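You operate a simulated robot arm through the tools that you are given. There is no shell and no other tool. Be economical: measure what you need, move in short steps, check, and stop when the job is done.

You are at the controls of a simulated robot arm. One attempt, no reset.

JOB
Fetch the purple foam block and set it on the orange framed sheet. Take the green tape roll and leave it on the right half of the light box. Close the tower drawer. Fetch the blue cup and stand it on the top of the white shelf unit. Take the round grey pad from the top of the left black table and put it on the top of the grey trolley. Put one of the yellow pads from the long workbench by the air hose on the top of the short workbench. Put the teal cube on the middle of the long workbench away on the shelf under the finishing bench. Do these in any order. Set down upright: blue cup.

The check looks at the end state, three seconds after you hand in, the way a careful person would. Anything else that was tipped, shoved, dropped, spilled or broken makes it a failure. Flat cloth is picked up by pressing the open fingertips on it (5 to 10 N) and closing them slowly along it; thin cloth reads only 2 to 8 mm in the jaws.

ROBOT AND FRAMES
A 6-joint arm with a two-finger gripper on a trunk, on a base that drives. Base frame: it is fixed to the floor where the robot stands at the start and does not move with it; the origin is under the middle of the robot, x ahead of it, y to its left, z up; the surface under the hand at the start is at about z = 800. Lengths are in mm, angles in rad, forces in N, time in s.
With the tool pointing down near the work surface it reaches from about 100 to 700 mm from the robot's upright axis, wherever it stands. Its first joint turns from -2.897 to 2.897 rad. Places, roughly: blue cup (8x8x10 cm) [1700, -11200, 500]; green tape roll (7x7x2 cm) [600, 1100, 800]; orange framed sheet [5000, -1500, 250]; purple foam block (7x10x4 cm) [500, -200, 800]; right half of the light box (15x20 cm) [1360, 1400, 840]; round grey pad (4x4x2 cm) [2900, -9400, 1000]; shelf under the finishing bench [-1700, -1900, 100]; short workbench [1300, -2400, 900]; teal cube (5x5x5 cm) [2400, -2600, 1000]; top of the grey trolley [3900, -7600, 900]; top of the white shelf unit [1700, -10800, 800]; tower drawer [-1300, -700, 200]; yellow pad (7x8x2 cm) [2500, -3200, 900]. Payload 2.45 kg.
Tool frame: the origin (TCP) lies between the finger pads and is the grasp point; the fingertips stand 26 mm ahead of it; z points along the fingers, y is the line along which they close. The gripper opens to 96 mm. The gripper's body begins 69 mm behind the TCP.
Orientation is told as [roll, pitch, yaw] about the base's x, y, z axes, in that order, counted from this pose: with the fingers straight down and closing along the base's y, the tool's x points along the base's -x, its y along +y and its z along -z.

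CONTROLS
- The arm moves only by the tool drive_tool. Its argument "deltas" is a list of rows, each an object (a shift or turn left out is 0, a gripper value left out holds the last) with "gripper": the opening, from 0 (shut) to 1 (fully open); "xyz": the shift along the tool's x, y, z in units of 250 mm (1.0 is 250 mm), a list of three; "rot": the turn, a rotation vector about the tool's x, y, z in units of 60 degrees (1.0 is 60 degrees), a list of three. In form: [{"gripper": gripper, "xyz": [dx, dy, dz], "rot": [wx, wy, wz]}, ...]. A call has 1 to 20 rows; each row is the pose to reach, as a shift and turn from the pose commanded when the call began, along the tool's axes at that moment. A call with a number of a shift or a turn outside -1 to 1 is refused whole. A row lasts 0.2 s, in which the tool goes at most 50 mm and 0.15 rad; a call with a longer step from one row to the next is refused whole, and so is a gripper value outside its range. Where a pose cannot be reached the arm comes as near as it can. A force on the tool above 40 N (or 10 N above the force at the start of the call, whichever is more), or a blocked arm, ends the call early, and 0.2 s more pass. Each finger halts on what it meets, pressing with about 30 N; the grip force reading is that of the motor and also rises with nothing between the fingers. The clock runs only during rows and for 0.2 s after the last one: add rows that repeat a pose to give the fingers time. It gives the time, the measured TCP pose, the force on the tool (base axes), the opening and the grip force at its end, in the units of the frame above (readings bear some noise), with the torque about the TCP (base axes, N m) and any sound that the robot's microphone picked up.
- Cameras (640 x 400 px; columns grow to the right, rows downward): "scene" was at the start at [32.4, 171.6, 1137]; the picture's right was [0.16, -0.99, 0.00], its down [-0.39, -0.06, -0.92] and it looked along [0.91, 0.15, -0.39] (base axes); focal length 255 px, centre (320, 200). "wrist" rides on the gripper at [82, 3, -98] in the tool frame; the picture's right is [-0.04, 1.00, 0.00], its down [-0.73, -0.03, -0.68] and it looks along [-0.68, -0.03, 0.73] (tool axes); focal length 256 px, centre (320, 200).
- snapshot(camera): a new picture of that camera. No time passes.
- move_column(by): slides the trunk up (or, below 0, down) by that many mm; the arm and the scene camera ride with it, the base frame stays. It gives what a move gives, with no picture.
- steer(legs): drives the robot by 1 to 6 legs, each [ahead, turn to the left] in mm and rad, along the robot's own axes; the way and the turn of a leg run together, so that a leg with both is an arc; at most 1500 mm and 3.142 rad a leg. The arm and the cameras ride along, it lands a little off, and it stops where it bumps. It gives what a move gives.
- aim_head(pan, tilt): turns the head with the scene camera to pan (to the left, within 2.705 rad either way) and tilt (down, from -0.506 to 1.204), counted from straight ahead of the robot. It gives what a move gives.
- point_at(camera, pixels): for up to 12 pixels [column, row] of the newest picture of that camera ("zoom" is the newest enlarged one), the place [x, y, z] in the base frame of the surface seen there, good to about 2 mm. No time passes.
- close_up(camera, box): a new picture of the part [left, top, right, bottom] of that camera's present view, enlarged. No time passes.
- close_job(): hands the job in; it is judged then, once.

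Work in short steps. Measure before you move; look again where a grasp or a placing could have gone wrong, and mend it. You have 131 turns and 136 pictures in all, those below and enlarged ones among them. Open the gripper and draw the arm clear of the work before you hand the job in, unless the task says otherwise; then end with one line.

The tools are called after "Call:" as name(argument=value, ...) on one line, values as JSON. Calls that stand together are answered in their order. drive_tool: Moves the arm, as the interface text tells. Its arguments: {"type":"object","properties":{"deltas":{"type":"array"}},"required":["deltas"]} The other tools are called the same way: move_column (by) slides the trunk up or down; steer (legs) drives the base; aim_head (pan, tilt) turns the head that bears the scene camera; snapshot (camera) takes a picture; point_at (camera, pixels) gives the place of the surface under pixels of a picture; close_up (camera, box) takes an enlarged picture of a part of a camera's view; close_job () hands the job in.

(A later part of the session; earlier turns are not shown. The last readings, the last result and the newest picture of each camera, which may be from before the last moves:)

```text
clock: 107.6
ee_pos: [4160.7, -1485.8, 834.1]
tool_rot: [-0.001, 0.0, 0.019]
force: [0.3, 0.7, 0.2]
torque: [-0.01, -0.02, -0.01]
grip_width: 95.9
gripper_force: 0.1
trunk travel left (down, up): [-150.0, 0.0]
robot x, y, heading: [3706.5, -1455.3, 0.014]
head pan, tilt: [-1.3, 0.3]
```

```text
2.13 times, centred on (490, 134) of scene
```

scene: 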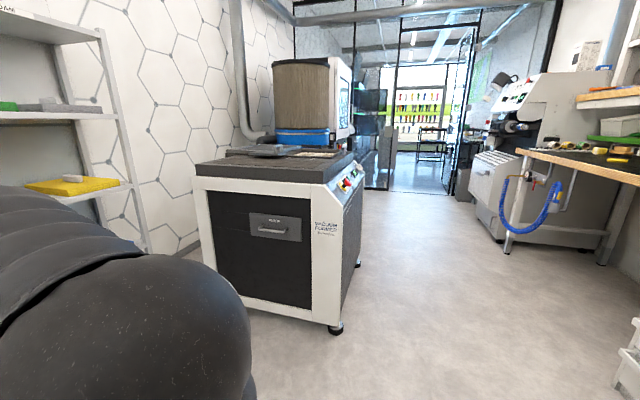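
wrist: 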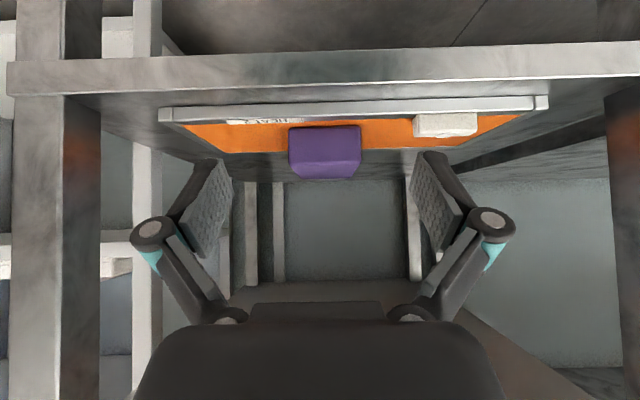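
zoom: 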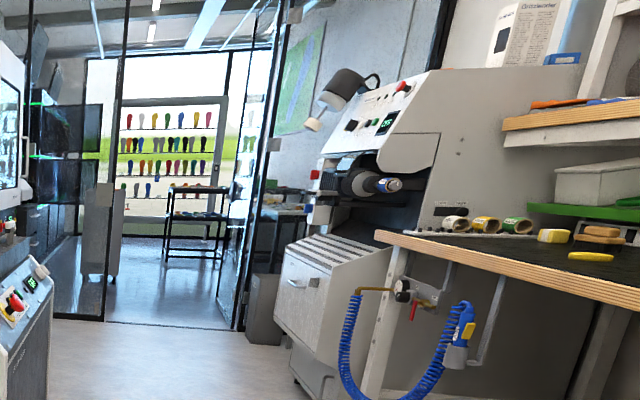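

I measure the doorway edges in the enlarged picture.

Call:
point_at(camera="zoom", pixels=[[108, 318], [232, 328], [165, 320], [100, 270], [195, 255], [245, 320], [265, 300], [200, 190], [225, 250], [75, 310]])

Call:
drive_tool(deltas=[{"xyz": [0.12, 0.0, -0.13]}, {"xyz": [0.24, 0, -0.26]}, {"xyz": [0.36, 0.04, -0.4]}, {"xyz": [0.48, 0.08, -0.54]}, {"xyz": [0.55, 0.1, -0.65]}, {"xyz": [0.55, 0.1, -0.65]}])

Call:
steer(legs=[[0, -1.9], [950, 0]])

Call:
aim_head(pan=0.3, tilt=0.2)

Call:
snapshot(camera="scene")

```text
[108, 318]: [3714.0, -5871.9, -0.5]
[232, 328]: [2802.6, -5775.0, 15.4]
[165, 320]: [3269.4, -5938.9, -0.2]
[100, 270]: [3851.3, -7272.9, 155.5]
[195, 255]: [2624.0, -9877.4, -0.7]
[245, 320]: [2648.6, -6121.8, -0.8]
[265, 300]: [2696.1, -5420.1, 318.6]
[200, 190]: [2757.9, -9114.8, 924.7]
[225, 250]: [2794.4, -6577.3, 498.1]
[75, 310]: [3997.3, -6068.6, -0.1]
```

```text
clock: 109.0
ee_pos: [4023.6, -1461.6, 996.8]
tool_rot: [-0.001, 0.001, 0.019]
force: [0.5, -0.2, 0.9]
torque: [0.01, 0.01, -0.01]
grip_width: 95.8
gripper_force: 0.1
trunk travel left (down, up): [-150.0, 0.0]
robot x, y, heading: [3701.6, -1452.4, 0.015]
head pan, tilt: [-1.3, 0.3]
```

```text
clock: 118.5
ee_pos: [3297.9, -2666.1, 995.8]
tool_rot: [0.001, 0.002, -1.882]
force: [0.2, 0.6, -0.3]
torque: [0.01, -0.01, -0.03]
grip_width: 96.2
gripper_force: 0.2
trunk travel left (down, up): [-150.0, 0.0]
robot x, y, heading: [3408.4, -2362.1, -1.881]
head pan, tilt: [-1.3, 0.3]
```

```text
clock: 120.2
ee_pos: [3297.8, -2667.3, 998.2]
tool_rot: [-0.002, 0.003, -1.88]
force: [0.8, -0.1, -0.2]
torque: [-0.03, 0.01, 0.01]
grip_width: 95.7
gripper_force: 0.1
trunk travel left (down, up): [-150.0, 0.0]
robot x, y, heading: [3407.6, -2366.1, -1.885]
head pan, tilt: [0.3, 0.201]
```

```text
106 pictures are left
```

scene: 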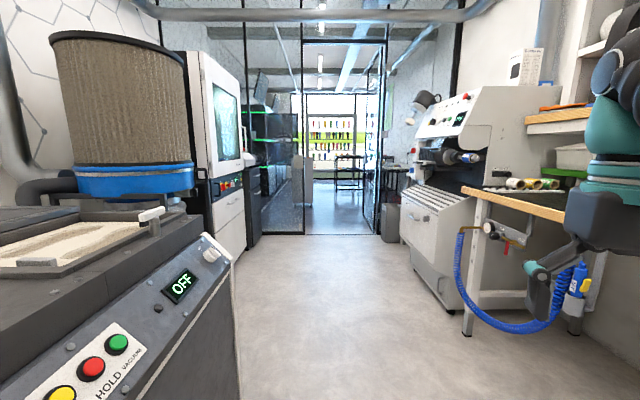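

The doorway opens from about x 2800 to 3700 at y -5900. I head for its middle along x about 3260.

Call:
steer(legs=[[0, 0.246], [1500, 0], [750, 0], [0, 0.066], [500, 0]])

Call:
snapshot(camera="scene")

Call:
point_at(camera="scene", pixels=[[230, 200], [250, 250], [400, 230], [330, 150], [350, 250], [300, 200], [200, 200], [450, 200]])

```text
clock: 135.2
ee_pos: [3251.3, -5449.0, 997.5]
tool_rot: [0.001, 0.002, -1.569]
force: [-0.1, 0.5, -0.2]
torque: [-0.01, -0.04, 0.02]
grip_width: 95.9
gripper_force: 0.0
trunk travel left (down, up): [-150.0, 0.0]
robot x, y, heading: [3269.9, -5127.2, -1.573]
head pan, tilt: [0.3, 0.201]
```

```text
105 pictures are left
```

scene: 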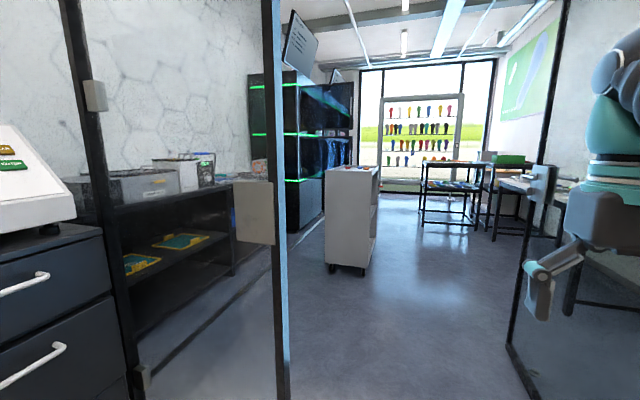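

```text
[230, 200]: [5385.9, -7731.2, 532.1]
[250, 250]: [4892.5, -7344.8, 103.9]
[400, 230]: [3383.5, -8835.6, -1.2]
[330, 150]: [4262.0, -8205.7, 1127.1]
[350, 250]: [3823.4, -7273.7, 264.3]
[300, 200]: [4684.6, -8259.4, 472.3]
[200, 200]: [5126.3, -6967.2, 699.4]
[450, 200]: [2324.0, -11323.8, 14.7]
```

I measure the left post and right door leaf for the passage.

Call:
point_at(camera="scene", pixels=[[283, 390], [514, 340], [532, 385], [545, 200], [360, 190], [470, 165], [440, 165], [510, 178], [365, 165], [350, 167], [380, 165]])

Call:
close_up(camera="scene", box=[320, 60, 580, 222])

```text
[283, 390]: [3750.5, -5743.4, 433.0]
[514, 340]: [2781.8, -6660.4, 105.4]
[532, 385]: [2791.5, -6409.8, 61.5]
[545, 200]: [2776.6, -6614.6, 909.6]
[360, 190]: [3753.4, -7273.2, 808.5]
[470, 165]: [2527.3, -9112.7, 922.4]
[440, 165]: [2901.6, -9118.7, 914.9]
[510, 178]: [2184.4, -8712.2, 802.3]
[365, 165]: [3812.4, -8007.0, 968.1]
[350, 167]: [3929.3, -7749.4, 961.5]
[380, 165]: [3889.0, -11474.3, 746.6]
```

```text
2.46 times, centred on (450, 141) of scene
```

zoom: 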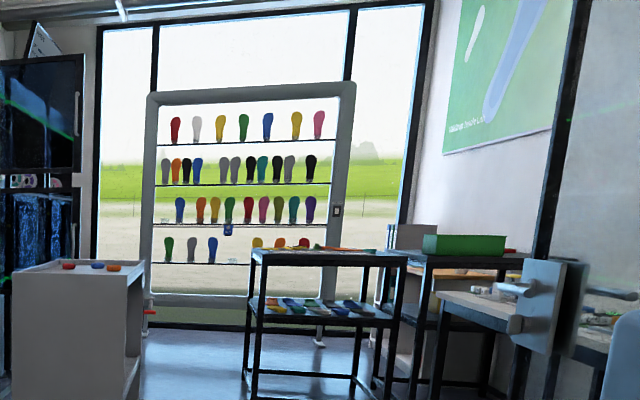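

The passage is clear (x 2800–3750). I drive through to y about -8300 and look for the pad and the white shelf unit.

Call:
steer(legs=[[1500, 0], [1500, 0], [150, 0]])

Call:
aim_head(pan=-0.2, tilt=0.25)

Call:
snapshot(camera="scene")

```text
clock: 150.6
ee_pos: [3231.4, -8596.7, 997.3]
tool_rot: [0.0, 0.003, -1.578]
force: [0.7, 0.0, -0.6]
torque: [-0.04, 0.0, 0.02]
grip_width: 95.9
gripper_force: 0.0
trunk travel left (down, up): [-150.0, 0.0]
robot x, y, heading: [3247.3, -8276.3, -1.574]
head pan, tilt: [0.3, 0.201]
```

```text
clock: 151.6
ee_pos: [3232.5, -8597.1, 996.5]
tool_rot: [0.001, 0.001, -1.58]
force: [0.7, -0.3, 0.1]
torque: [0.03, 0.0, -0.01]
grip_width: 95.9
gripper_force: 0.0
trunk travel left (down, up): [-150.0, 0.0]
robot x, y, heading: [3250.7, -8275.6, -1.576]
head pan, tilt: [-0.201, 0.25]
```

```text
103 pictures are left
```

scene: 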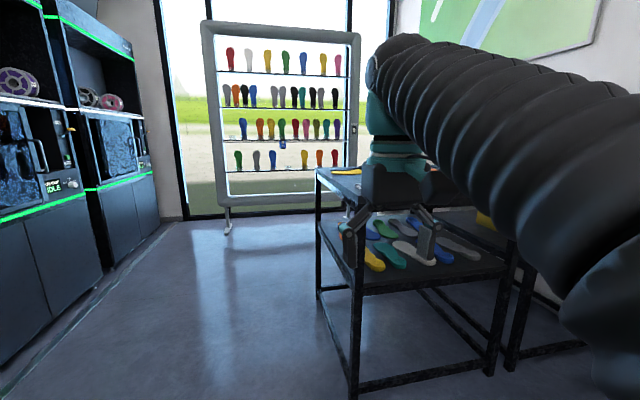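

The black table lies right-ahead; I swing left around it along x about 3450 and look right behind it.

Call:
steer(legs=[[0, 0.25], [800, 0], [0, -0.25], [1000, 0]])

Call:
steer(legs=[[0, -0.8]])

Call:
aim_head(pan=0.3, tilt=0.4)

Call:
snapshot(camera="scene")

```text
clock: 162.4
ee_pos: [3432.2, -10377.4, 996.6]
tool_rot: [0.001, 0.0, -1.572]
force: [-0.5, -0.6, 0.2]
torque: [0.02, 0.0, 0.02]
grip_width: 96.4
gripper_force: 0.2
trunk travel left (down, up): [-150.0, 0.0]
robot x, y, heading: [3446.9, -10050.3, -1.571]
head pan, tilt: [-0.201, 0.25]
```

```text
clock: 164.9
ee_pos: [3206.7, -10270.4, 997.3]
tool_rot: [-0.001, 0.002, -2.366]
force: [0.4, -0.6, -0.2]
torque: [-0.03, 0.0, -0.02]
grip_width: 95.6
gripper_force: 0.0
trunk travel left (down, up): [-150.0, 0.0]
robot x, y, heading: [3447.0, -10053.1, -2.366]
head pan, tilt: [-0.201, 0.25]
```

```text
clock: 165.8
ee_pos: [3206.7, -10269.2, 997.0]
tool_rot: [0.0, 0.001, -2.365]
force: [-0.2, -0.8, 0.2]
torque: [-0.04, -0.01, -0.02]
grip_width: 95.8
gripper_force: 0.0
trunk travel left (down, up): [-150.0, 0.0]
robot x, y, heading: [3446.4, -10056.5, -2.367]
head pan, tilt: [0.3, 0.4]
```

```text
102 pictures are left
```

scene: 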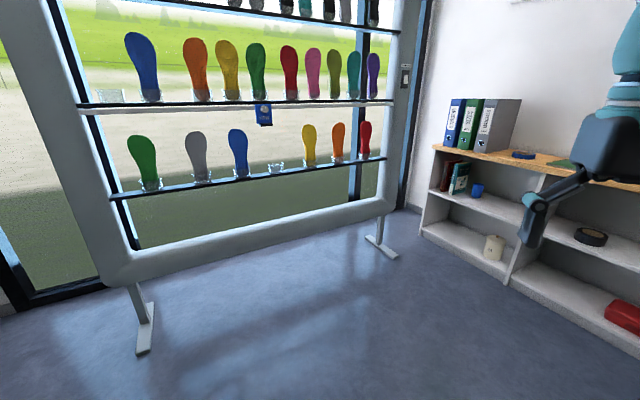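

The white shelf unit is at right; the blue cup stands on its middle shelf at (477,190). I measure.

Call:
point_at(camera="scene", pixels=[[477, 188], [477, 197], [435, 148], [450, 195], [540, 170], [500, 290], [425, 225], [590, 240], [522, 154], [385, 252], [515, 205], [495, 240]])

Call:
close_up(camera="scene", box=[400, 80, 640, 300])

```text
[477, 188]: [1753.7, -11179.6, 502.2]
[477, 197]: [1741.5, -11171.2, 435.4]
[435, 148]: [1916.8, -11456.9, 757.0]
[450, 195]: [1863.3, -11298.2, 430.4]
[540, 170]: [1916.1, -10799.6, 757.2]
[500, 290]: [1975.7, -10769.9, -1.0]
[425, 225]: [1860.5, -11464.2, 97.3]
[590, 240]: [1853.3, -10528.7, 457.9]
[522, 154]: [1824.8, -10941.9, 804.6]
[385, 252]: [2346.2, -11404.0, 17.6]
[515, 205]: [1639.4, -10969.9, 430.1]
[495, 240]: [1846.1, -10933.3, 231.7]
```

```text
1.82 times, centred on (520, 190) of scene
```

zoom: 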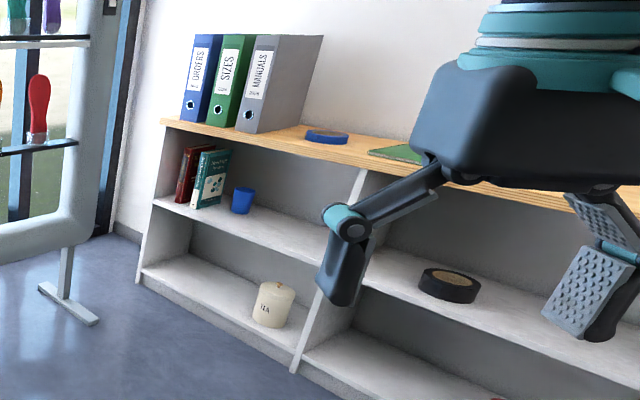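

I measure the display stand's extent to see where the robot can stand.

Call:
point_at(camera="scene", pixels=[[145, 345], [380, 215], [365, 238], [395, 258], [110, 275], [260, 240], [440, 270], [380, 340]])

Call:
point_at(camera="zoom", pixels=[[242, 190], [235, 200], [250, 200], [210, 205], [222, 160], [242, 212], [265, 165], [310, 250], [290, 130], [350, 150], [390, 155], [240, 130]])

```text
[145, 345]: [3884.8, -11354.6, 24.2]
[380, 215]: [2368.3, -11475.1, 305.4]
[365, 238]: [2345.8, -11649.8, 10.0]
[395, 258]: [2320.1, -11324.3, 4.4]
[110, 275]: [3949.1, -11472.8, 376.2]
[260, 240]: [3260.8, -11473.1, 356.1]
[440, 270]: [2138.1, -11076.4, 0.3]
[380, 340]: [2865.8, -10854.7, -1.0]
```

```text
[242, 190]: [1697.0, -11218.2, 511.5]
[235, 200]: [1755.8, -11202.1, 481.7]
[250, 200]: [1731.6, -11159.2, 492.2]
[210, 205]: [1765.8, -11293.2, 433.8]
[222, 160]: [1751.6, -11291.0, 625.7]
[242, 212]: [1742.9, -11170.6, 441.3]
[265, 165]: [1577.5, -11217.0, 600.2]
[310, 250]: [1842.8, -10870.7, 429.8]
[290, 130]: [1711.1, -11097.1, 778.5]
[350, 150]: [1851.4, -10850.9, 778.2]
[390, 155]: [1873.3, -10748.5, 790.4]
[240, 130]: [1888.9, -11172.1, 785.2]
```

Display feet end at y -11324, so the robot can stand at (2330,-10950) facing -x. I drive there and look.

Call:
steer(legs=[[0, -0.1], [1430, 0], [0, -0.676]])

Call:
aim_head(pan=0.25, tilt=0.6)

Call:
snapshot(camera="scene")

```text
clock: 175.3
ee_pos: [1999.7, -10926.9, 997.7]
tool_rot: [-0.001, 0.003, 3.132]
force: [0.4, -0.3, 1.2]
torque: [-0.01, 0.01, 0.01]
grip_width: 96.1
gripper_force: 0.1
trunk travel left (down, up): [-150.0, 0.0]
robot x, y, heading: [2321.9, -10944.0, 3.133]
head pan, tilt: [0.3, 0.4]
```

```text
clock: 176.0
ee_pos: [1999.6, -10926.0, 997.3]
tool_rot: [0.001, 0.004, 3.131]
force: [0.0, 0.2, 0.2]
torque: [0.02, 0.0, -0.03]
grip_width: 95.9
gripper_force: 0.1
trunk travel left (down, up): [-150.0, 0.0]
robot x, y, heading: [2323.4, -10943.5, 3.133]
head pan, tilt: [0.25, 0.6]
```

```text
100 pictures are left
```

scene: 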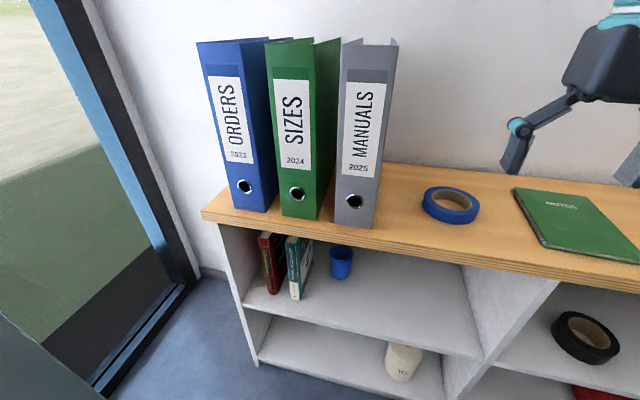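

Call:
close_up(camera="scene", box=[240, 150, 560, 350])

Call:
point_at(camera="zoom", pixels=[[202, 195], [182, 205], [222, 205], [202, 225], [200, 252], [145, 230], [365, 80], [480, 110], [560, 110], [510, 70], [390, 130], [510, 150]])

```text
2.00 times, centred on (400, 250) of scene
```

zoom: 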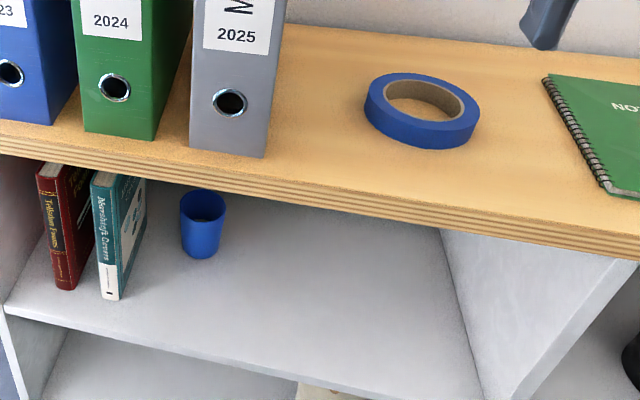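

```text
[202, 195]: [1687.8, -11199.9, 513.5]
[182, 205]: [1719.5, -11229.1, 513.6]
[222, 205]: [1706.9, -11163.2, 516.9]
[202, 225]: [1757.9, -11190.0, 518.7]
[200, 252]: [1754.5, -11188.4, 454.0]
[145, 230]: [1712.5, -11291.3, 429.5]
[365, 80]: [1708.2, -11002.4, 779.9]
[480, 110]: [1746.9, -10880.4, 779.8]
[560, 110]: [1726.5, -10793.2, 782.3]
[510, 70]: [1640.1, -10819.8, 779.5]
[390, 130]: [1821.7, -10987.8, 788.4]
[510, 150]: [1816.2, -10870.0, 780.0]
```

The cup is centred near (1720,-11195), rim z 518. I check the right part of the top for a clear spot.

Call:
aim_head(pan=-0.45, tilt=0.6)

Call:
snapshot(camera="scene")

Call:
move_column(by=-150)

```text
clock: 177.1
ee_pos: [1999.3, -10925.1, 998.2]
tool_rot: [0.0, 0.0, 3.132]
force: [0.4, 0.2, -0.3]
torque: [-0.02, 0.01, 0.01]
grip_width: 96.0
gripper_force: 0.1
trunk travel left (down, up): [-150.0, 0.0]
robot x, y, heading: [2319.5, -10944.8, 3.129]
head pan, tilt: [-0.45, 0.6]
```

```text
98 pictures are left
```

scene: 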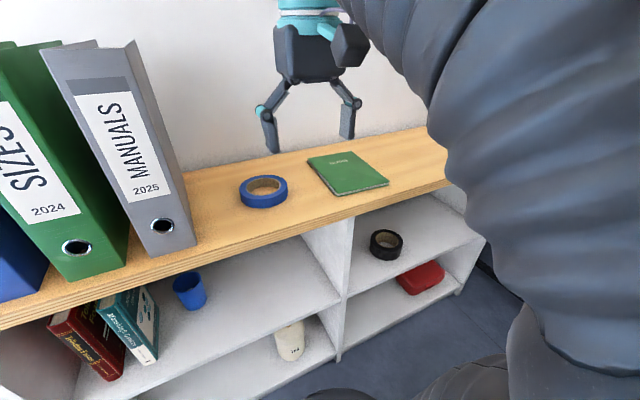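

```text
clock: 178.8
ee_pos: [1998.3, -10924.8, 846.9]
tool_rot: [-0.001, 0.002, 3.13]
force: [-0.1, 0.0, 0.6]
torque: [0.02, 0.04, 0.07]
grip_width: 96.3
gripper_force: 0.1
trunk travel left (down, up): [0.0, 150.0]
robot x, y, heading: [2318.0, -10945.0, 3.129]
head pan, tilt: [-0.45, 0.6]
```

I measure the free top at right of the notebook.

Call:
point_at(camera="scene", pixels=[[388, 183], [340, 195], [353, 152], [310, 160], [410, 165], [425, 150], [440, 175], [400, 145], [440, 183], [288, 190], [195, 200], [225, 200]])

```text
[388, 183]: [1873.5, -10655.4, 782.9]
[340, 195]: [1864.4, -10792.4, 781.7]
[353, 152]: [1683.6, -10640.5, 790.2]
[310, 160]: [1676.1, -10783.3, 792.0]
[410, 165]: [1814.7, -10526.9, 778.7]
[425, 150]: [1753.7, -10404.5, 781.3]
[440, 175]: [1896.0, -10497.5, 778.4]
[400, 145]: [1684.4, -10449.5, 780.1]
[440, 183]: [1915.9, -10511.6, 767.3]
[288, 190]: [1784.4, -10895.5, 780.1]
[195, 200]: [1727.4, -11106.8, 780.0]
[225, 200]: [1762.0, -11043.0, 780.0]
```

A clear spot is at (1780,-10540). To grasp, I turn the robot to face the cup (0.39 left) and tilt the hand 55° forward, still in front of the unit.

Call:
steer(legs=[[0, 0.396]])

Call:
drive_tool(deltas=[{"gripper": 1, "rot": [0, -0.13, 0]}, {"rot": [0, -0.26, 0]}, {"rot": [0, -0.39, 0]}, {"rot": [0, -0.52, 0]}, {"rot": [0, -0.65, 0]}, {"rot": [0, -0.78, 0]}, {"rot": [0, -0.917, 0]}, {"rot": [0, -0.917, 0]}])

Call:
aim_head(pan=0.0, tilt=0.7)

Call:
snapshot(camera="scene")

```text
clock: 180.4
ee_pos: [2017.1, -11052.3, 846.8]
tool_rot: [0.001, 0.002, -2.76]
force: [-0.8, -0.1, -0.8]
torque: [0.0, -0.02, 0.02]
grip_width: 96.2
gripper_force: 0.0
trunk travel left (down, up): [0.0, 150.0]
robot x, y, heading: [2322.5, -10941.6, -2.758]
head pan, tilt: [-0.45, 0.6]
```

```text
clock: 182.2
ee_pos: [2016.6, -11049.5, 847.1]
tool_rot: [0.001, -0.96, -2.76]
force: [-0.2, -0.4, 0.2]
torque: [0.02, 0.0, 0.0]
grip_width: 96.0
gripper_force: 0.1
trunk travel left (down, up): [0.0, 150.0]
robot x, y, heading: [2323.8, -10948.4, -2.76]
head pan, tilt: [-0.45, 0.6]
```

```text
clock: 183.1
ee_pos: [2017.8, -11050.5, 847.7]
tool_rot: [0.001, -0.959, -2.758]
force: [-0.7, -0.2, 0.2]
torque: [0.01, 0.0, 0.02]
grip_width: 96.0
gripper_force: 0.0
trunk travel left (down, up): [0.0, 150.0]
robot x, y, heading: [2316.2, -10943.2, -2.761]
head pan, tilt: [0.0, 0.7]
```

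```text
97 pictures are left
```

scene: 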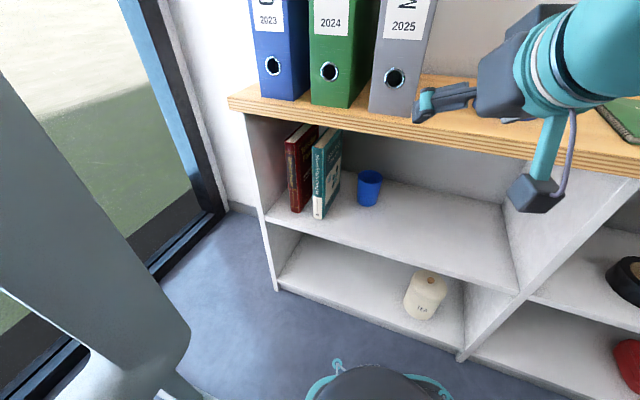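

I lower the hand in front of the unit to about z 597, in line with the cup.

Call:
drive_tool(deltas=[{"xyz": [0.125, 0.016, 0.112]}, {"xyz": [0.25, 0.032, 0.224]}, {"xyz": [0.375, 0.048, 0.336]}, {"xyz": [0.5, 0.064, 0.448]}, {"xyz": [0.625, 0.08, 0.56]}, {"xyz": [0.75, 0.094, 0.672]}, {"xyz": [0.75, 0.094, 0.672]}])

Call:
snapshot(camera="wrist")

Call:
snapshot(camera="scene")

```text
clock: 184.7
ee_pos: [1988.4, -11088.7, 619.7]
tool_rot: [0.0, -0.957, -2.76]
force: [-0.2, -0.3, 0.1]
torque: [0.0, -0.01, 0.01]
grip_width: 96.1
gripper_force: 0.1
out of reach, approached as far as the arm can: row 6, 7
trunk travel left (down, up): [0.0, 150.0]
robot x, y, heading: [2325.1, -10944.6, -2.761]
head pan, tilt: [0.0, 0.7]
```

```text
96 pictures are left
```

wrist: 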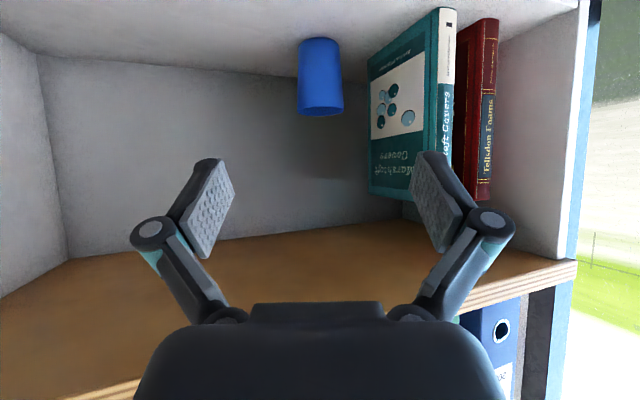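

```text
95 pictures are left
```

scene: 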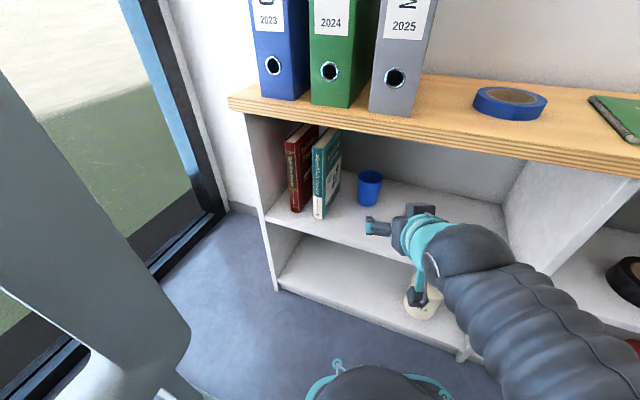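

The cup is dead ahead, 288 mm forward. I go 150 mm forward and 90 mm down, then check.

Call:
drive_tool(deltas=[{"xyz": [-0.04, 0, 0.18]}, {"xyz": [-0.06, 0, 0.36]}, {"xyz": [-0.06, 0, 0.53]}, {"xyz": [-0.05, 0, 0.698]}, {"xyz": [-0.05, 0, 0.698]}])

Call:
snapshot(camera="wrist")

Call:
snapshot(camera="scene")

Call:
point_at(camera="wrist", pixels=[[318, 60], [290, 80], [345, 80], [318, 100], [318, 40], [300, 110], [340, 110]])

```text
clock: 185.9
ee_pos: [1850.4, -11127.7, 524.5]
tool_rot: [0.228, -0.89, -3.132]
force: [-0.2, -2.3, 1.6]
torque: [0.1, -0.07, -0.09]
grip_width: 96.0
gripper_force: 0.1
out of reach, approached as far as the arm can: row 3, 4
trunk travel left (down, up): [0.0, 150.0]
robot x, y, heading: [2318.9, -10944.0, -2.756]
head pan, tilt: [0.0, 0.7]
```

```text
94 pictures are left
```

wrist: 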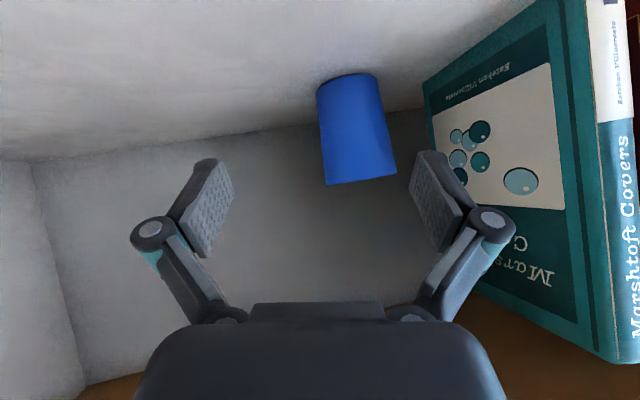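

```text
93 pictures are left
```

scene: 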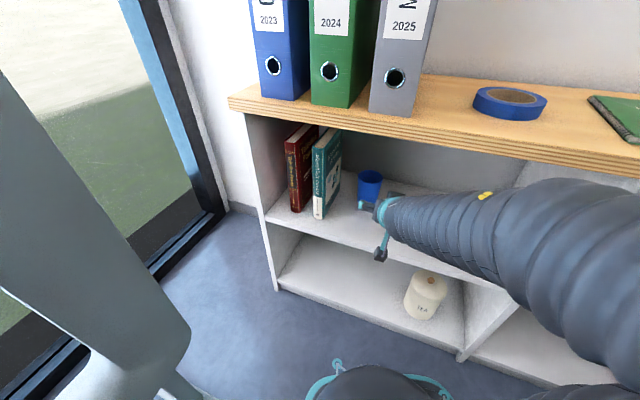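

```text
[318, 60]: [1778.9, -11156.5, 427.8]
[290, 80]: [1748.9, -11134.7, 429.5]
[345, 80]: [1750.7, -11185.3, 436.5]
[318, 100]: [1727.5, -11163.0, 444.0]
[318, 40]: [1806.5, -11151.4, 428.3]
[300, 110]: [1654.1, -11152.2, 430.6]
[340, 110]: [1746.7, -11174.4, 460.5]
```

The hand's orientation is off (yaw/roll wandered). I hold for two rows to see whether it settles.

Call:
drive_tool(deltas=[{"xyz": [0, 0, 0]}, {"xyz": [0, 0, 0]}])

Call:
close_up(camera="scene", box=[280, 120, 560, 320])

```text
clock: 186.5
ee_pos: [1850.8, -11144.3, 531.3]
tool_rot: [0.0, -0.959, -2.759]
force: [0.7, 0.0, 0.5]
torque: [0.0, -0.04, -0.05]
grip_width: 95.9
gripper_force: 0.2
trunk travel left (down, up): [0.0, 150.0]
robot x, y, heading: [2320.1, -10943.9, -2.763]
head pan, tilt: [0.0, 0.7]
```

```text
2.00 times, centred on (420, 220) of scene
```

zoom: 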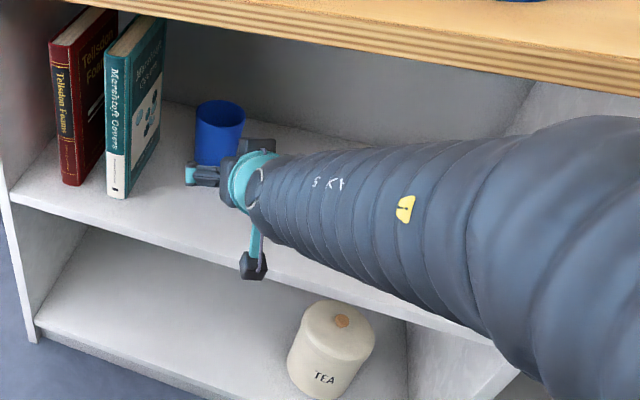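

It settled correctly: aligned with the cup, 140 mm short and 40 mm high. I lower 40, go forward 140 and look before closing.

Call:
drive_tool(deltas=[{"xyz": [0.131, 0, 0.092]}, {"xyz": [0.05, 0, 0.21]}, {"xyz": [-0.03, 0, 0.322]}, {"xyz": [-0.11, 0, 0.436]}, {"xyz": [-0.17, 0, 0.52]}, {"xyz": [-0.19, 0, 0.55]}, {"xyz": [-0.19, 0, 0.55]}])

Call:
snapshot(camera="wrist")

```text
clock: 188.1
ee_pos: [1730.1, -11194.3, 482.5]
tool_rot: [-0.048, -0.909, -2.756]
force: [-1.0, -1.0, -0.3]
torque: [-0.02, 0.01, 0.02]
grip_width: 96.2
gripper_force: 0.0
out of reach, approached as far as the arm can: row 1, 2, 3, 4, 5, 6
trunk travel left (down, up): [0.0, 150.0]
robot x, y, heading: [2322.5, -10944.4, -2.763]
head pan, tilt: [0.0, 0.7]
```

```text
91 pictures are left
```

wrist: 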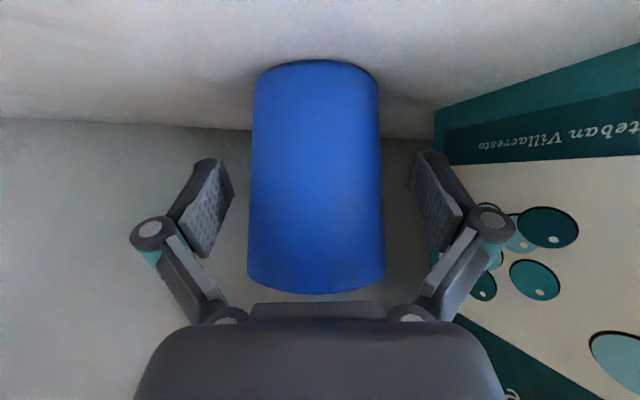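

The cup sits between the open fingers. I let the pose settle and close.

Call:
drive_tool(deltas=[{"xyz": [0, 0, 0]}, {"xyz": [0, 0, 0]}, {"gripper": 0.85}, {"gripper": 0.75}, {"gripper": 0.65}, {"gripper": 0.55}, {"gripper": 0.5}, {"gripper": 0.5}])

Call:
snapshot(camera="wrist")

```text
clock: 189.9
ee_pos: [1729.8, -11194.5, 482.8]
tool_rot: [-0.046, -0.911, -2.756]
force: [0.8, 0.0, 1.9]
torque: [0.03, -0.01, -0.04]
grip_width: 67.7
gripper_force: 29.7
trunk travel left (down, up): [0.0, 150.0]
robot x, y, heading: [2321.3, -10944.8, -2.757]
head pan, tilt: [0.0, 0.7]
```

```text
90 pictures are left
```

wrist: 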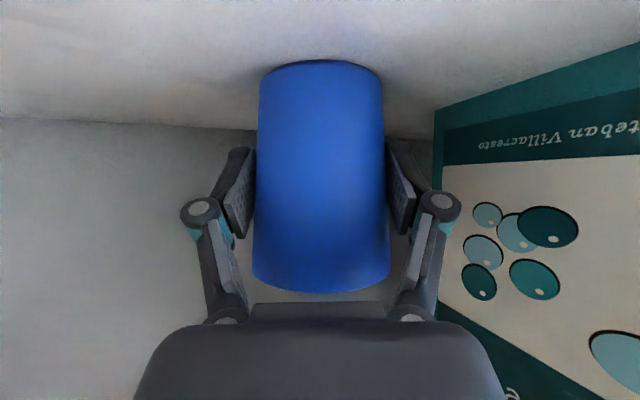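

Gripped at 67.7 mm. I lift 25 mm with the trunk, then back the robot straight out, keeping the arm as is.

Call:
move_column(by=25)

Call:
steer(legs=[[-400, 0]])

Call:
snapshot(camera="wrist")

```text
clock: 190.6
ee_pos: [1730.4, -11194.9, 506.2]
tool_rot: [-0.046, -0.91, -2.755]
force: [-0.1, -0.1, -1.7]
torque: [0.03, -0.02, 0.0]
grip_width: 67.4
gripper_force: 30.1
trunk travel left (down, up): [-25.0, 125.0]
robot x, y, heading: [2320.0, -10943.9, -2.76]
head pan, tilt: [0.0, 0.7]
```

```text
clock: 193.1
ee_pos: [2102.7, -11045.9, 508.1]
tool_rot: [-0.045, -0.909, -2.751]
force: [0.3, -0.7, -2.0]
torque: [0.01, 0.0, 0.01]
grip_width: 67.7
gripper_force: 29.3
trunk travel left (down, up): [-25.0, 125.0]
robot x, y, heading: [2697.3, -10794.8, -2.758]
head pan, tilt: [0.0, 0.7]
```

```text
89 pictures are left
```

wrist: 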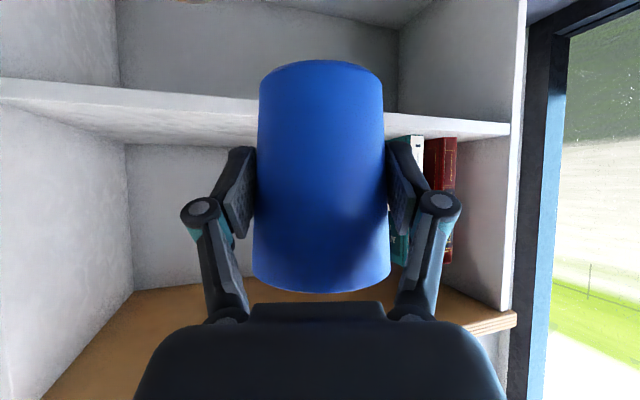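

Cup is upright in the grip. I raise trunk and hand (cup bottom to about z 830), then drive to stand facing the clear spot at y -10540.

Call:
move_column(by=125)

Call:
drive_tool(deltas=[{"xyz": [-0.07, 0, -0.13]}, {"xyz": [-0.14, 0, -0.26]}, {"xyz": [-0.22, 0, -0.4]}, {"xyz": [-0.3, 0, -0.53]}, {"xyz": [-0.38, 0, -0.66]}, {"xyz": [-0.46, 0, -0.79]}, {"xyz": [-0.543, 0, -0.93]}, {"xyz": [-0.543, 0, -0.93]}, {"xyz": [-0.543, 0, -0.93]}])

Call:
steer(legs=[[0, -1.008], [428, 0], [0, 0.624]])

Call:
aim_head(pan=0.1, tilt=0.5)

Call:
snapshot(camera="scene")

```text
clock: 194.7
ee_pos: [2102.6, -11045.4, 632.1]
tool_rot: [-0.045, -0.911, -2.751]
force: [-0.1, 0.1, -1.7]
torque: [-0.01, -0.04, -0.04]
grip_width: 67.5
gripper_force: 29.6
trunk travel left (down, up): [-150.0, 0.0]
robot x, y, heading: [2693.7, -10794.4, -2.751]
head pan, tilt: [0.0, 0.7]
```

```text
clock: 196.7
ee_pos: [2200.5, -11016.7, 882.5]
tool_rot: [-0.046, -0.908, -2.751]
force: [0.3, 1.1, -2.4]
torque: [0.02, 0.0, -0.02]
grip_width: 67.5
gripper_force: 30.2
trunk travel left (down, up): [-150.0, 0.0]
robot x, y, heading: [2693.0, -10792.6, -2.756]
head pan, tilt: [0.0, 0.7]
```

```text
clock: 203.6
ee_pos: [1807.3, -10560.2, 881.7]
tool_rot: [-0.047, -0.908, -3.14]
force: [0.4, 0.2, -1.0]
torque: [0.01, -0.02, 0.0]
grip_width: 67.4
gripper_force: 30.2
trunk travel left (down, up): [-150.0, 0.0]
robot x, y, heading: [2348.7, -10540.1, 3.141]
head pan, tilt: [0.0, 0.7]
```

```text
clock: 204.3
ee_pos: [1805.2, -10559.9, 881.5]
tool_rot: [-0.046, -0.909, -3.138]
force: [0.0, -0.3, -1.3]
torque: [-0.02, -0.07, -0.03]
grip_width: 67.3
gripper_force: 30.4
trunk travel left (down, up): [-150.0, 0.0]
robot x, y, heading: [2348.5, -10544.1, 3.136]
head pan, tilt: [0.099, 0.499]
```

```text
88 pictures are left
```

scene: 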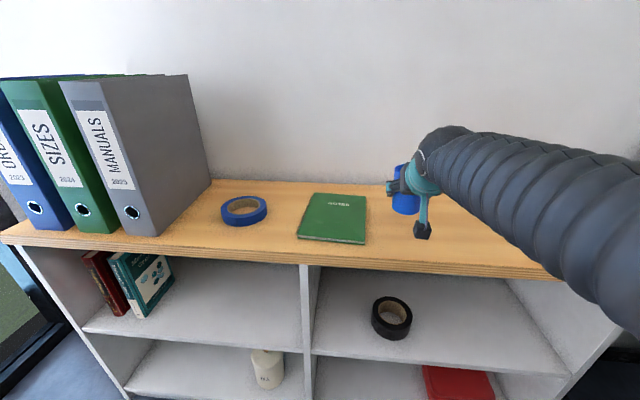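

The spot right of the notebook is free. I shift to (1785,-10540) and lower 48 mm to the top.

Call:
drive_tool(deltas=[{"xyz": [-0.049, -0.08, 0.063]}, {"xyz": [0.0, -0.08, 0.102]}, {"xyz": [0.05, -0.08, 0.14]}, {"xyz": [0.08, -0.08, 0.164]}, {"xyz": [0.095, -0.08, 0.175]}, {"xyz": [0.0995, -0.08, 0.179]}, {"xyz": [0.0995, -0.08, 0.179]}])

Call:
snapshot(camera="wrist")

```text
clock: 205.9
ee_pos: [1786.4, -10537.9, 835.7]
tool_rot: [-0.045, -0.91, -3.144]
force: [0.1, 0.6, -1.7]
torque: [0.0, 0.01, 0.0]
grip_width: 67.7
gripper_force: 30.6
trunk travel left (down, up): [-150.0, 0.0]
robot x, y, heading: [2350.4, -10540.9, 3.141]
head pan, tilt: [0.099, 0.499]
```

```text
87 pictures are left
```

wrist: 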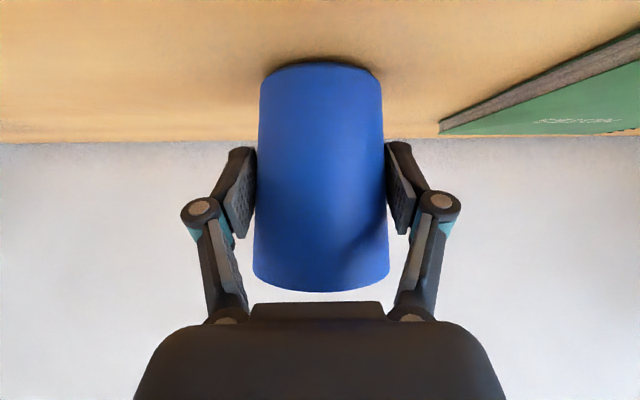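

A hair above the wood; I lower 3 mm in small steps until it bears.

Call:
drive_tool(deltas=[{"xyz": [0.003, 0, 0.0025]}, {"xyz": [0.0065, 0, 0.005]}, {"xyz": [0.0095, 0, 0.0074]}, {"xyz": [0.0095, 0, 0.0074]}])

```text
clock: 206.9
ee_pos: [1787.2, -10539.6, 832.5]
tool_rot: [-0.047, -0.911, -3.141]
force: [0.2, 0.5, -1.8]
torque: [0.0, -0.02, 0.02]
grip_width: 67.6
gripper_force: 30.2
trunk travel left (down, up): [-150.0, 0.0]
robot x, y, heading: [2351.4, -10540.8, 3.141]
head pan, tilt: [0.099, 0.499]
```

Still no bearing force; 2 mm more, then release slowly and draw back along the hand's axis.

Call:
drive_tool(deltas=[{"xyz": [0.003, 0, 0.0025]}, {"xyz": [0.0065, 0, 0.005]}, {"xyz": [0.0065, 0, 0.005]}])

```text
clock: 207.7
ee_pos: [1787.0, -10539.4, 832.0]
tool_rot: [-0.043, -0.912, -3.139]
force: [-3.8, 0.6, 11.8]
torque: [0.06, 0.0, 0.03]
grip_width: 67.6
gripper_force: 30.1
trunk travel left (down, up): [-150.0, 0.0]
robot x, y, heading: [2346.9, -10538.2, 3.139]
head pan, tilt: [0.099, 0.499]
```

It bears (12 N). I ease 1 mm, open, and withdraw horizontally.

Call:
drive_tool(deltas=[{"xyz": [-0.003, 0, -0.0025]}, {"gripper": 0.8, "xyz": [-0.003, 0, -0.0025]}, {"gripper": 0.95, "xyz": [-0.003, 0, -0.0025]}, {"gripper": 1, "xyz": [-0.003, 0, -0.0025]}, {"xyz": [0.06, 0, -0.09]}, {"xyz": [0.15, 0, -0.2]}, {"xyz": [0.26, 0, -0.34]}, {"xyz": [0.38, 0, -0.49]}, {"xyz": [0.491, 0, -0.631]}, {"xyz": [0.491, 0, -0.631]}])

Call:
snapshot(camera="wrist")

Call:
snapshot(camera="scene")

```text
clock: 209.9
ee_pos: [1986.7, -10545.1, 830.0]
tool_rot: [-0.046, -0.91, -3.14]
force: [-0.3, 0.0, 0.5]
torque: [0.01, 0.01, 0.0]
grip_width: 95.8
gripper_force: 0.1
trunk travel left (down, up): [-150.0, 0.0]
robot x, y, heading: [2349.4, -10543.0, 3.134]
head pan, tilt: [0.099, 0.499]
```

```text
86 pictures are left
```

wrist: 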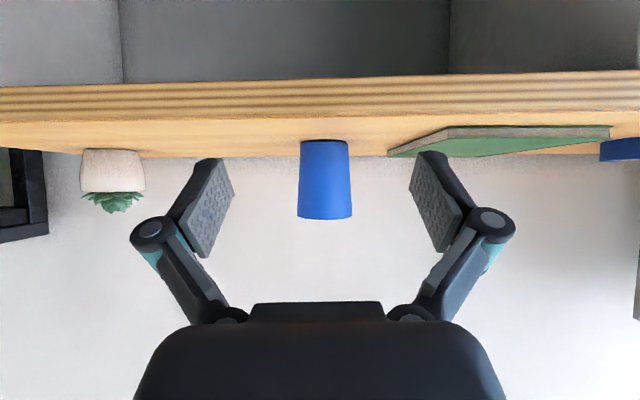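

```text
85 pictures are left
```

scene: 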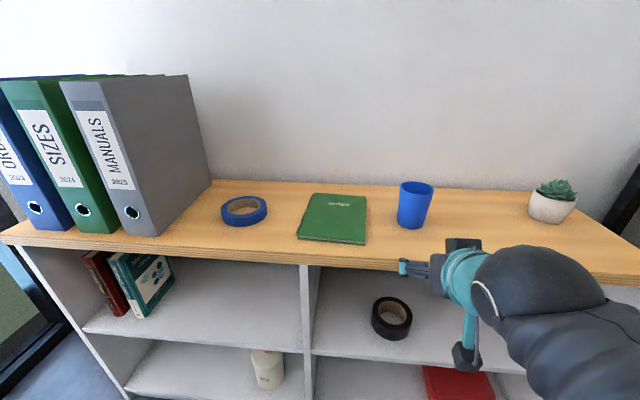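

The cup stands upright on the top. I bring the hand upright and high, and drive back round toward the left black table's near side (x about 3430).

Call:
steer(legs=[[-350, 0]])

Call:
drive_tool(deltas=[{"xyz": [-0.1, 0, -0.08], "rot": [0, 0.12, 0]}, {"xyz": [-0.2, 0, -0.16], "rot": [0, 0.25, 0]}, {"xyz": [-0.3, 0, -0.24], "rot": [0, 0.38, 0]}, {"xyz": [-0.4, 0, -0.32], "rot": [0, 0.51, 0]}, {"xyz": [-0.5, 0, -0.4], "rot": [0, 0.64, 0]}, {"xyz": [-0.55, 0, -0.43], "rot": [0, 0.77, 0]}, {"xyz": [-0.58, 0, -0.46], "rot": [0, 0.87, 0]}, {"xyz": [-0.58, 0, -0.46], "rot": [0, 0.87, 0]}])

Call:
steer(legs=[[0, 2.7], [900, 0], [0, 1.0]])

Call:
aim_head(pan=0.4, tilt=0.3)

Call:
snapshot(camera="scene")

```text
clock: 212.2
ee_pos: [2338.2, -10547.0, 830.5]
tool_rot: [-0.046, -0.91, -3.138]
force: [0.4, 0.4, 0.3]
torque: [-0.03, -0.01, 0.01]
grip_width: 95.9
gripper_force: 0.1
trunk travel left (down, up): [-150.0, 0.0]
robot x, y, heading: [2702.7, -10538.7, 3.136]
head pan, tilt: [0.099, 0.499]
```

```text
clock: 214.0
ee_pos: [2339.1, -10551.0, 1009.3]
tool_rot: [-0.029, 0.0, 3.108]
force: [-0.3, 0.3, -0.4]
torque: [-0.02, 0.0, -0.01]
grip_width: 95.8
gripper_force: 0.0
out of reach, approached as far as the arm can: row 7, 8
trunk travel left (down, up): [-150.0, 0.0]
robot x, y, heading: [2698.1, -10540.3, 3.14]
head pan, tilt: [0.099, 0.499]
```

```text
clock: 227.6
ee_pos: [3803.1, -10734.1, 1010.3]
tool_rot: [-0.026, -0.001, 0.519]
force: [-0.4, 0.0, 0.0]
torque: [0.01, 0.01, -0.01]
grip_width: 96.1
gripper_force: 0.0
trunk travel left (down, up): [-150.0, 0.0]
robot x, y, heading: [3505.5, -10927.8, 0.55]
head pan, tilt: [0.099, 0.499]
```

```text
clock: 228.4
ee_pos: [3802.9, -10733.9, 1009.9]
tool_rot: [-0.028, -0.003, 0.517]
force: [-0.5, -0.5, -0.3]
torque: [0.01, 0.02, 0.0]
grip_width: 95.9
gripper_force: 0.2
trunk travel left (down, up): [-150.0, 0.0]
robot x, y, heading: [3502.4, -10929.3, 0.547]
head pan, tilt: [0.4, 0.3]
```

```text
84 pictures are left
```

scene: 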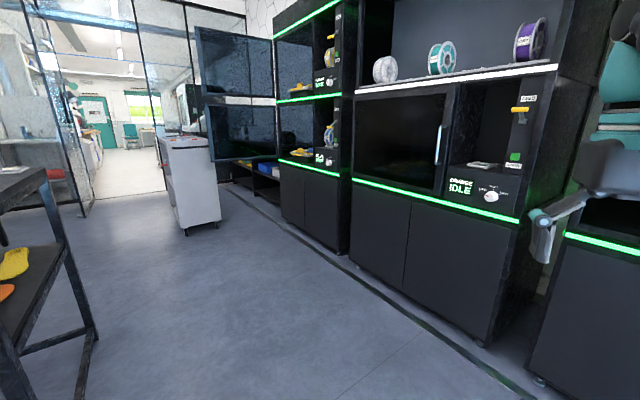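

I turned to the -y side but nothing is near; from here I drive north along x about 3450 to y -9430 and face the table.

Call:
steer(legs=[[0, 1.065], [1480, 0], [0, 1.53]])

Call:
aim_head(pan=0.0, tilt=0.5)

Call:
snapshot(camera="scene")

```text
clock: 242.1
ee_pos: [3091.1, -9450.2, 1010.4]
tool_rot: [-0.027, -0.003, 3.085]
force: [0.3, -0.2, -0.4]
torque: [0.01, 0.0, 0.01]
grip_width: 95.9
gripper_force: 0.0
trunk travel left (down, up): [-150.0, 0.0]
robot x, y, heading: [3450.9, -9445.7, 3.116]
head pan, tilt: [0.4, 0.3]
```

```text
clock: 243.0
ee_pos: [3091.0, -9449.9, 1009.6]
tool_rot: [-0.029, -0.001, 3.086]
force: [-0.2, 0.8, -0.3]
torque: [-0.01, 0.01, 0.0]
grip_width: 96.1
gripper_force: 0.1
trunk travel left (down, up): [-150.0, 0.0]
robot x, y, heading: [3452.7, -9448.9, 3.121]
head pan, tilt: [0.0, 0.499]
```

```text
83 pictures are left
```

scene: 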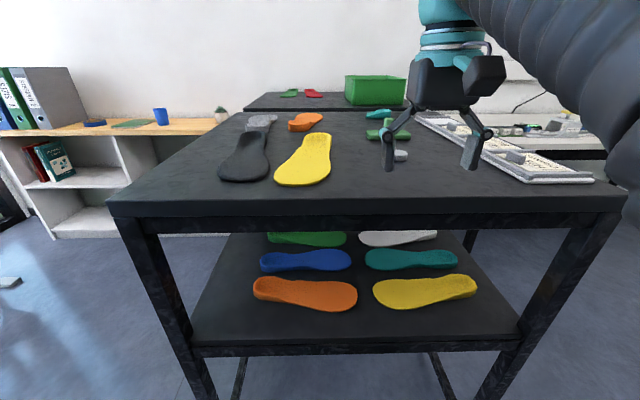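

A small grey thing shows at (400,155) by the green piece; I enlarge.

Call:
close_up(camera="scene", box=[340, 90, 500, 190])

Call:
point_at(camera="zoom", pixels=[[242, 258], [265, 262], [285, 262], [150, 180], [225, 175], [160, 95], [420, 250], [100, 300]])

Call:
snapshot(camera="wrist")

```text
4.00 times, centred on (420, 140) of scene
```

zoom: 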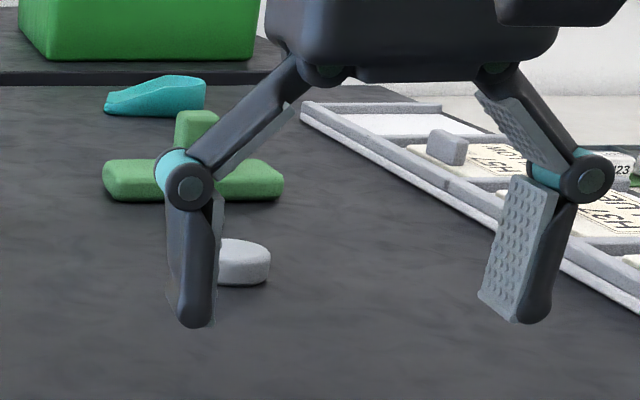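

```text
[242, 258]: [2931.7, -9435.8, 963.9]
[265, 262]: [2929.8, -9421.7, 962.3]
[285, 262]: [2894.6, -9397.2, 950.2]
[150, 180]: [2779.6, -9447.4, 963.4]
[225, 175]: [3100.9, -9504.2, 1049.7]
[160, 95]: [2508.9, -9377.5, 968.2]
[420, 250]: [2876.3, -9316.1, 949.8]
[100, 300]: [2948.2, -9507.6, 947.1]
```

```text
81 pictures are left
```

wrist: 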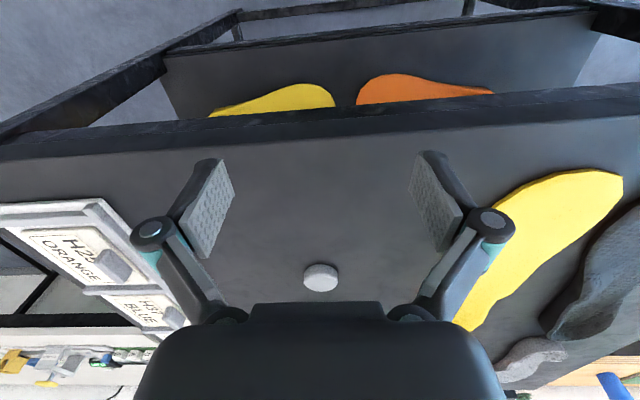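

The round pad is at wrist (320,277). I measure it.

Call:
close_up(camera="wrist", box=[280, 240, 360, 305])

Call:
point_at(camera="zoom", pixels=[[185, 290], [460, 290], [325, 225], [325, 310], [325, 375], [325, 270], [325, 190], [100, 300]])

```text
6.15 times, centred on (320, 272) of wrist
```

zoom: 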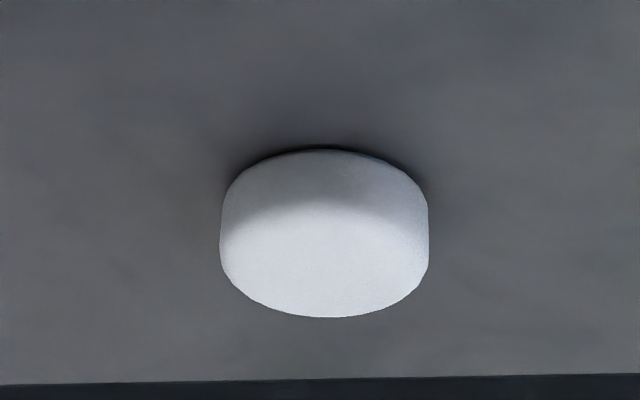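

```text
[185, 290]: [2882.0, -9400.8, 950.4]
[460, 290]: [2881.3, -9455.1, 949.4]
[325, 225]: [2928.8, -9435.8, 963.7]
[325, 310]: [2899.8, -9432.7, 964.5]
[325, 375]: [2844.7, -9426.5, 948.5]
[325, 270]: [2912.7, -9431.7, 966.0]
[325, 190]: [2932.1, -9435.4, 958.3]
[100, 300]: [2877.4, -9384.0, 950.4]
```

Pad centre (2915,-9433), top z 965 on table z 950. I level the hand, go above it, then down to TCP z 978 and close.

Call:
drive_tool(deltas=[{"gripper": 0.8, "xyz": [-0.18, 0, -0.02], "rot": [0.027, 0, 0]}, {"xyz": [-0.36, -0.01, -0.02], "rot": [0.027, 0, 0]}, {"xyz": [-0.54, -0.02, -0.02], "rot": [0.027, 0, 0]}, {"xyz": [-0.707, -0.029, 0], "rot": [0.027, 0, 0]}, {"xyz": [-0.707, -0.029, 0.06], "rot": [0.027, 0, 0]}, {"xyz": [-0.707, -0.029, 0.06], "rot": [0.027, 0, 0]}])

Call:
snapshot(camera="wrist")

```text
clock: 244.4
ee_pos: [2917.1, -9432.1, 987.0]
tool_rot: [-0.055, -0.007, 3.085]
force: [0.4, 0.1, 0.1]
torque: [0.02, 0.01, -0.01]
grip_width: 76.8
gripper_force: 0.1
out of reach, approached as far as the arm can: row 1, 2, 3, 4, 5, 6
trunk travel left (down, up): [-150.0, 0.0]
robot x, y, heading: [3451.3, -9446.0, 3.118]
head pan, tilt: [0.0, 0.499]
```

```text
79 pictures are left
```

wrist: 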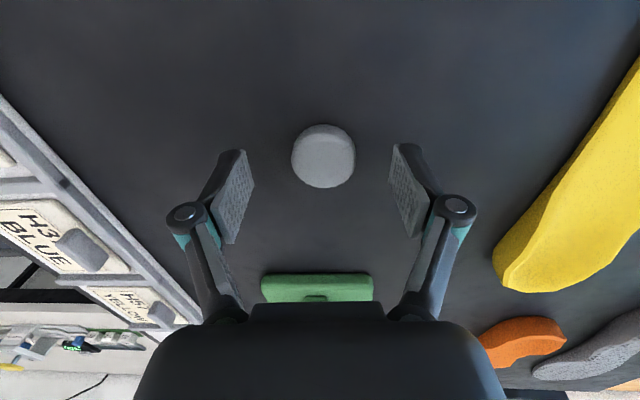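

Roll went the wrong way (-0.055); I correct it, go down to z 978 and close on the pad.

Call:
drive_tool(deltas=[{"gripper": 0.8, "xyz": [0.008, 0, 0.0], "rot": [-0.053, 0, 0]}, {"xyz": [0.008, 0, 0.036], "rot": [-0.053, 0, 0]}, {"xyz": [0.008, 0, 0.036], "rot": [-0.053, 0, 0]}])

Call:
snapshot(camera="wrist")

```text
clock: 245.2
ee_pos: [2919.7, -9432.4, 978.3]
tool_rot: [0.0, -0.003, 3.086]
force: [0.2, 0.3, 0.7]
torque: [-0.03, -0.05, -0.01]
grip_width: 77.0
gripper_force: 0.1
trunk travel left (down, up): [-150.0, 0.0]
robot x, y, heading: [3457.0, -9448.1, 3.12]
head pan, tilt: [0.0, 0.499]
```

```text
78 pictures are left
```

wrist: 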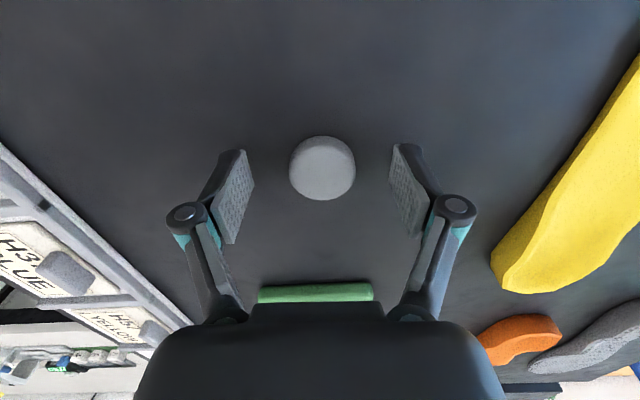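

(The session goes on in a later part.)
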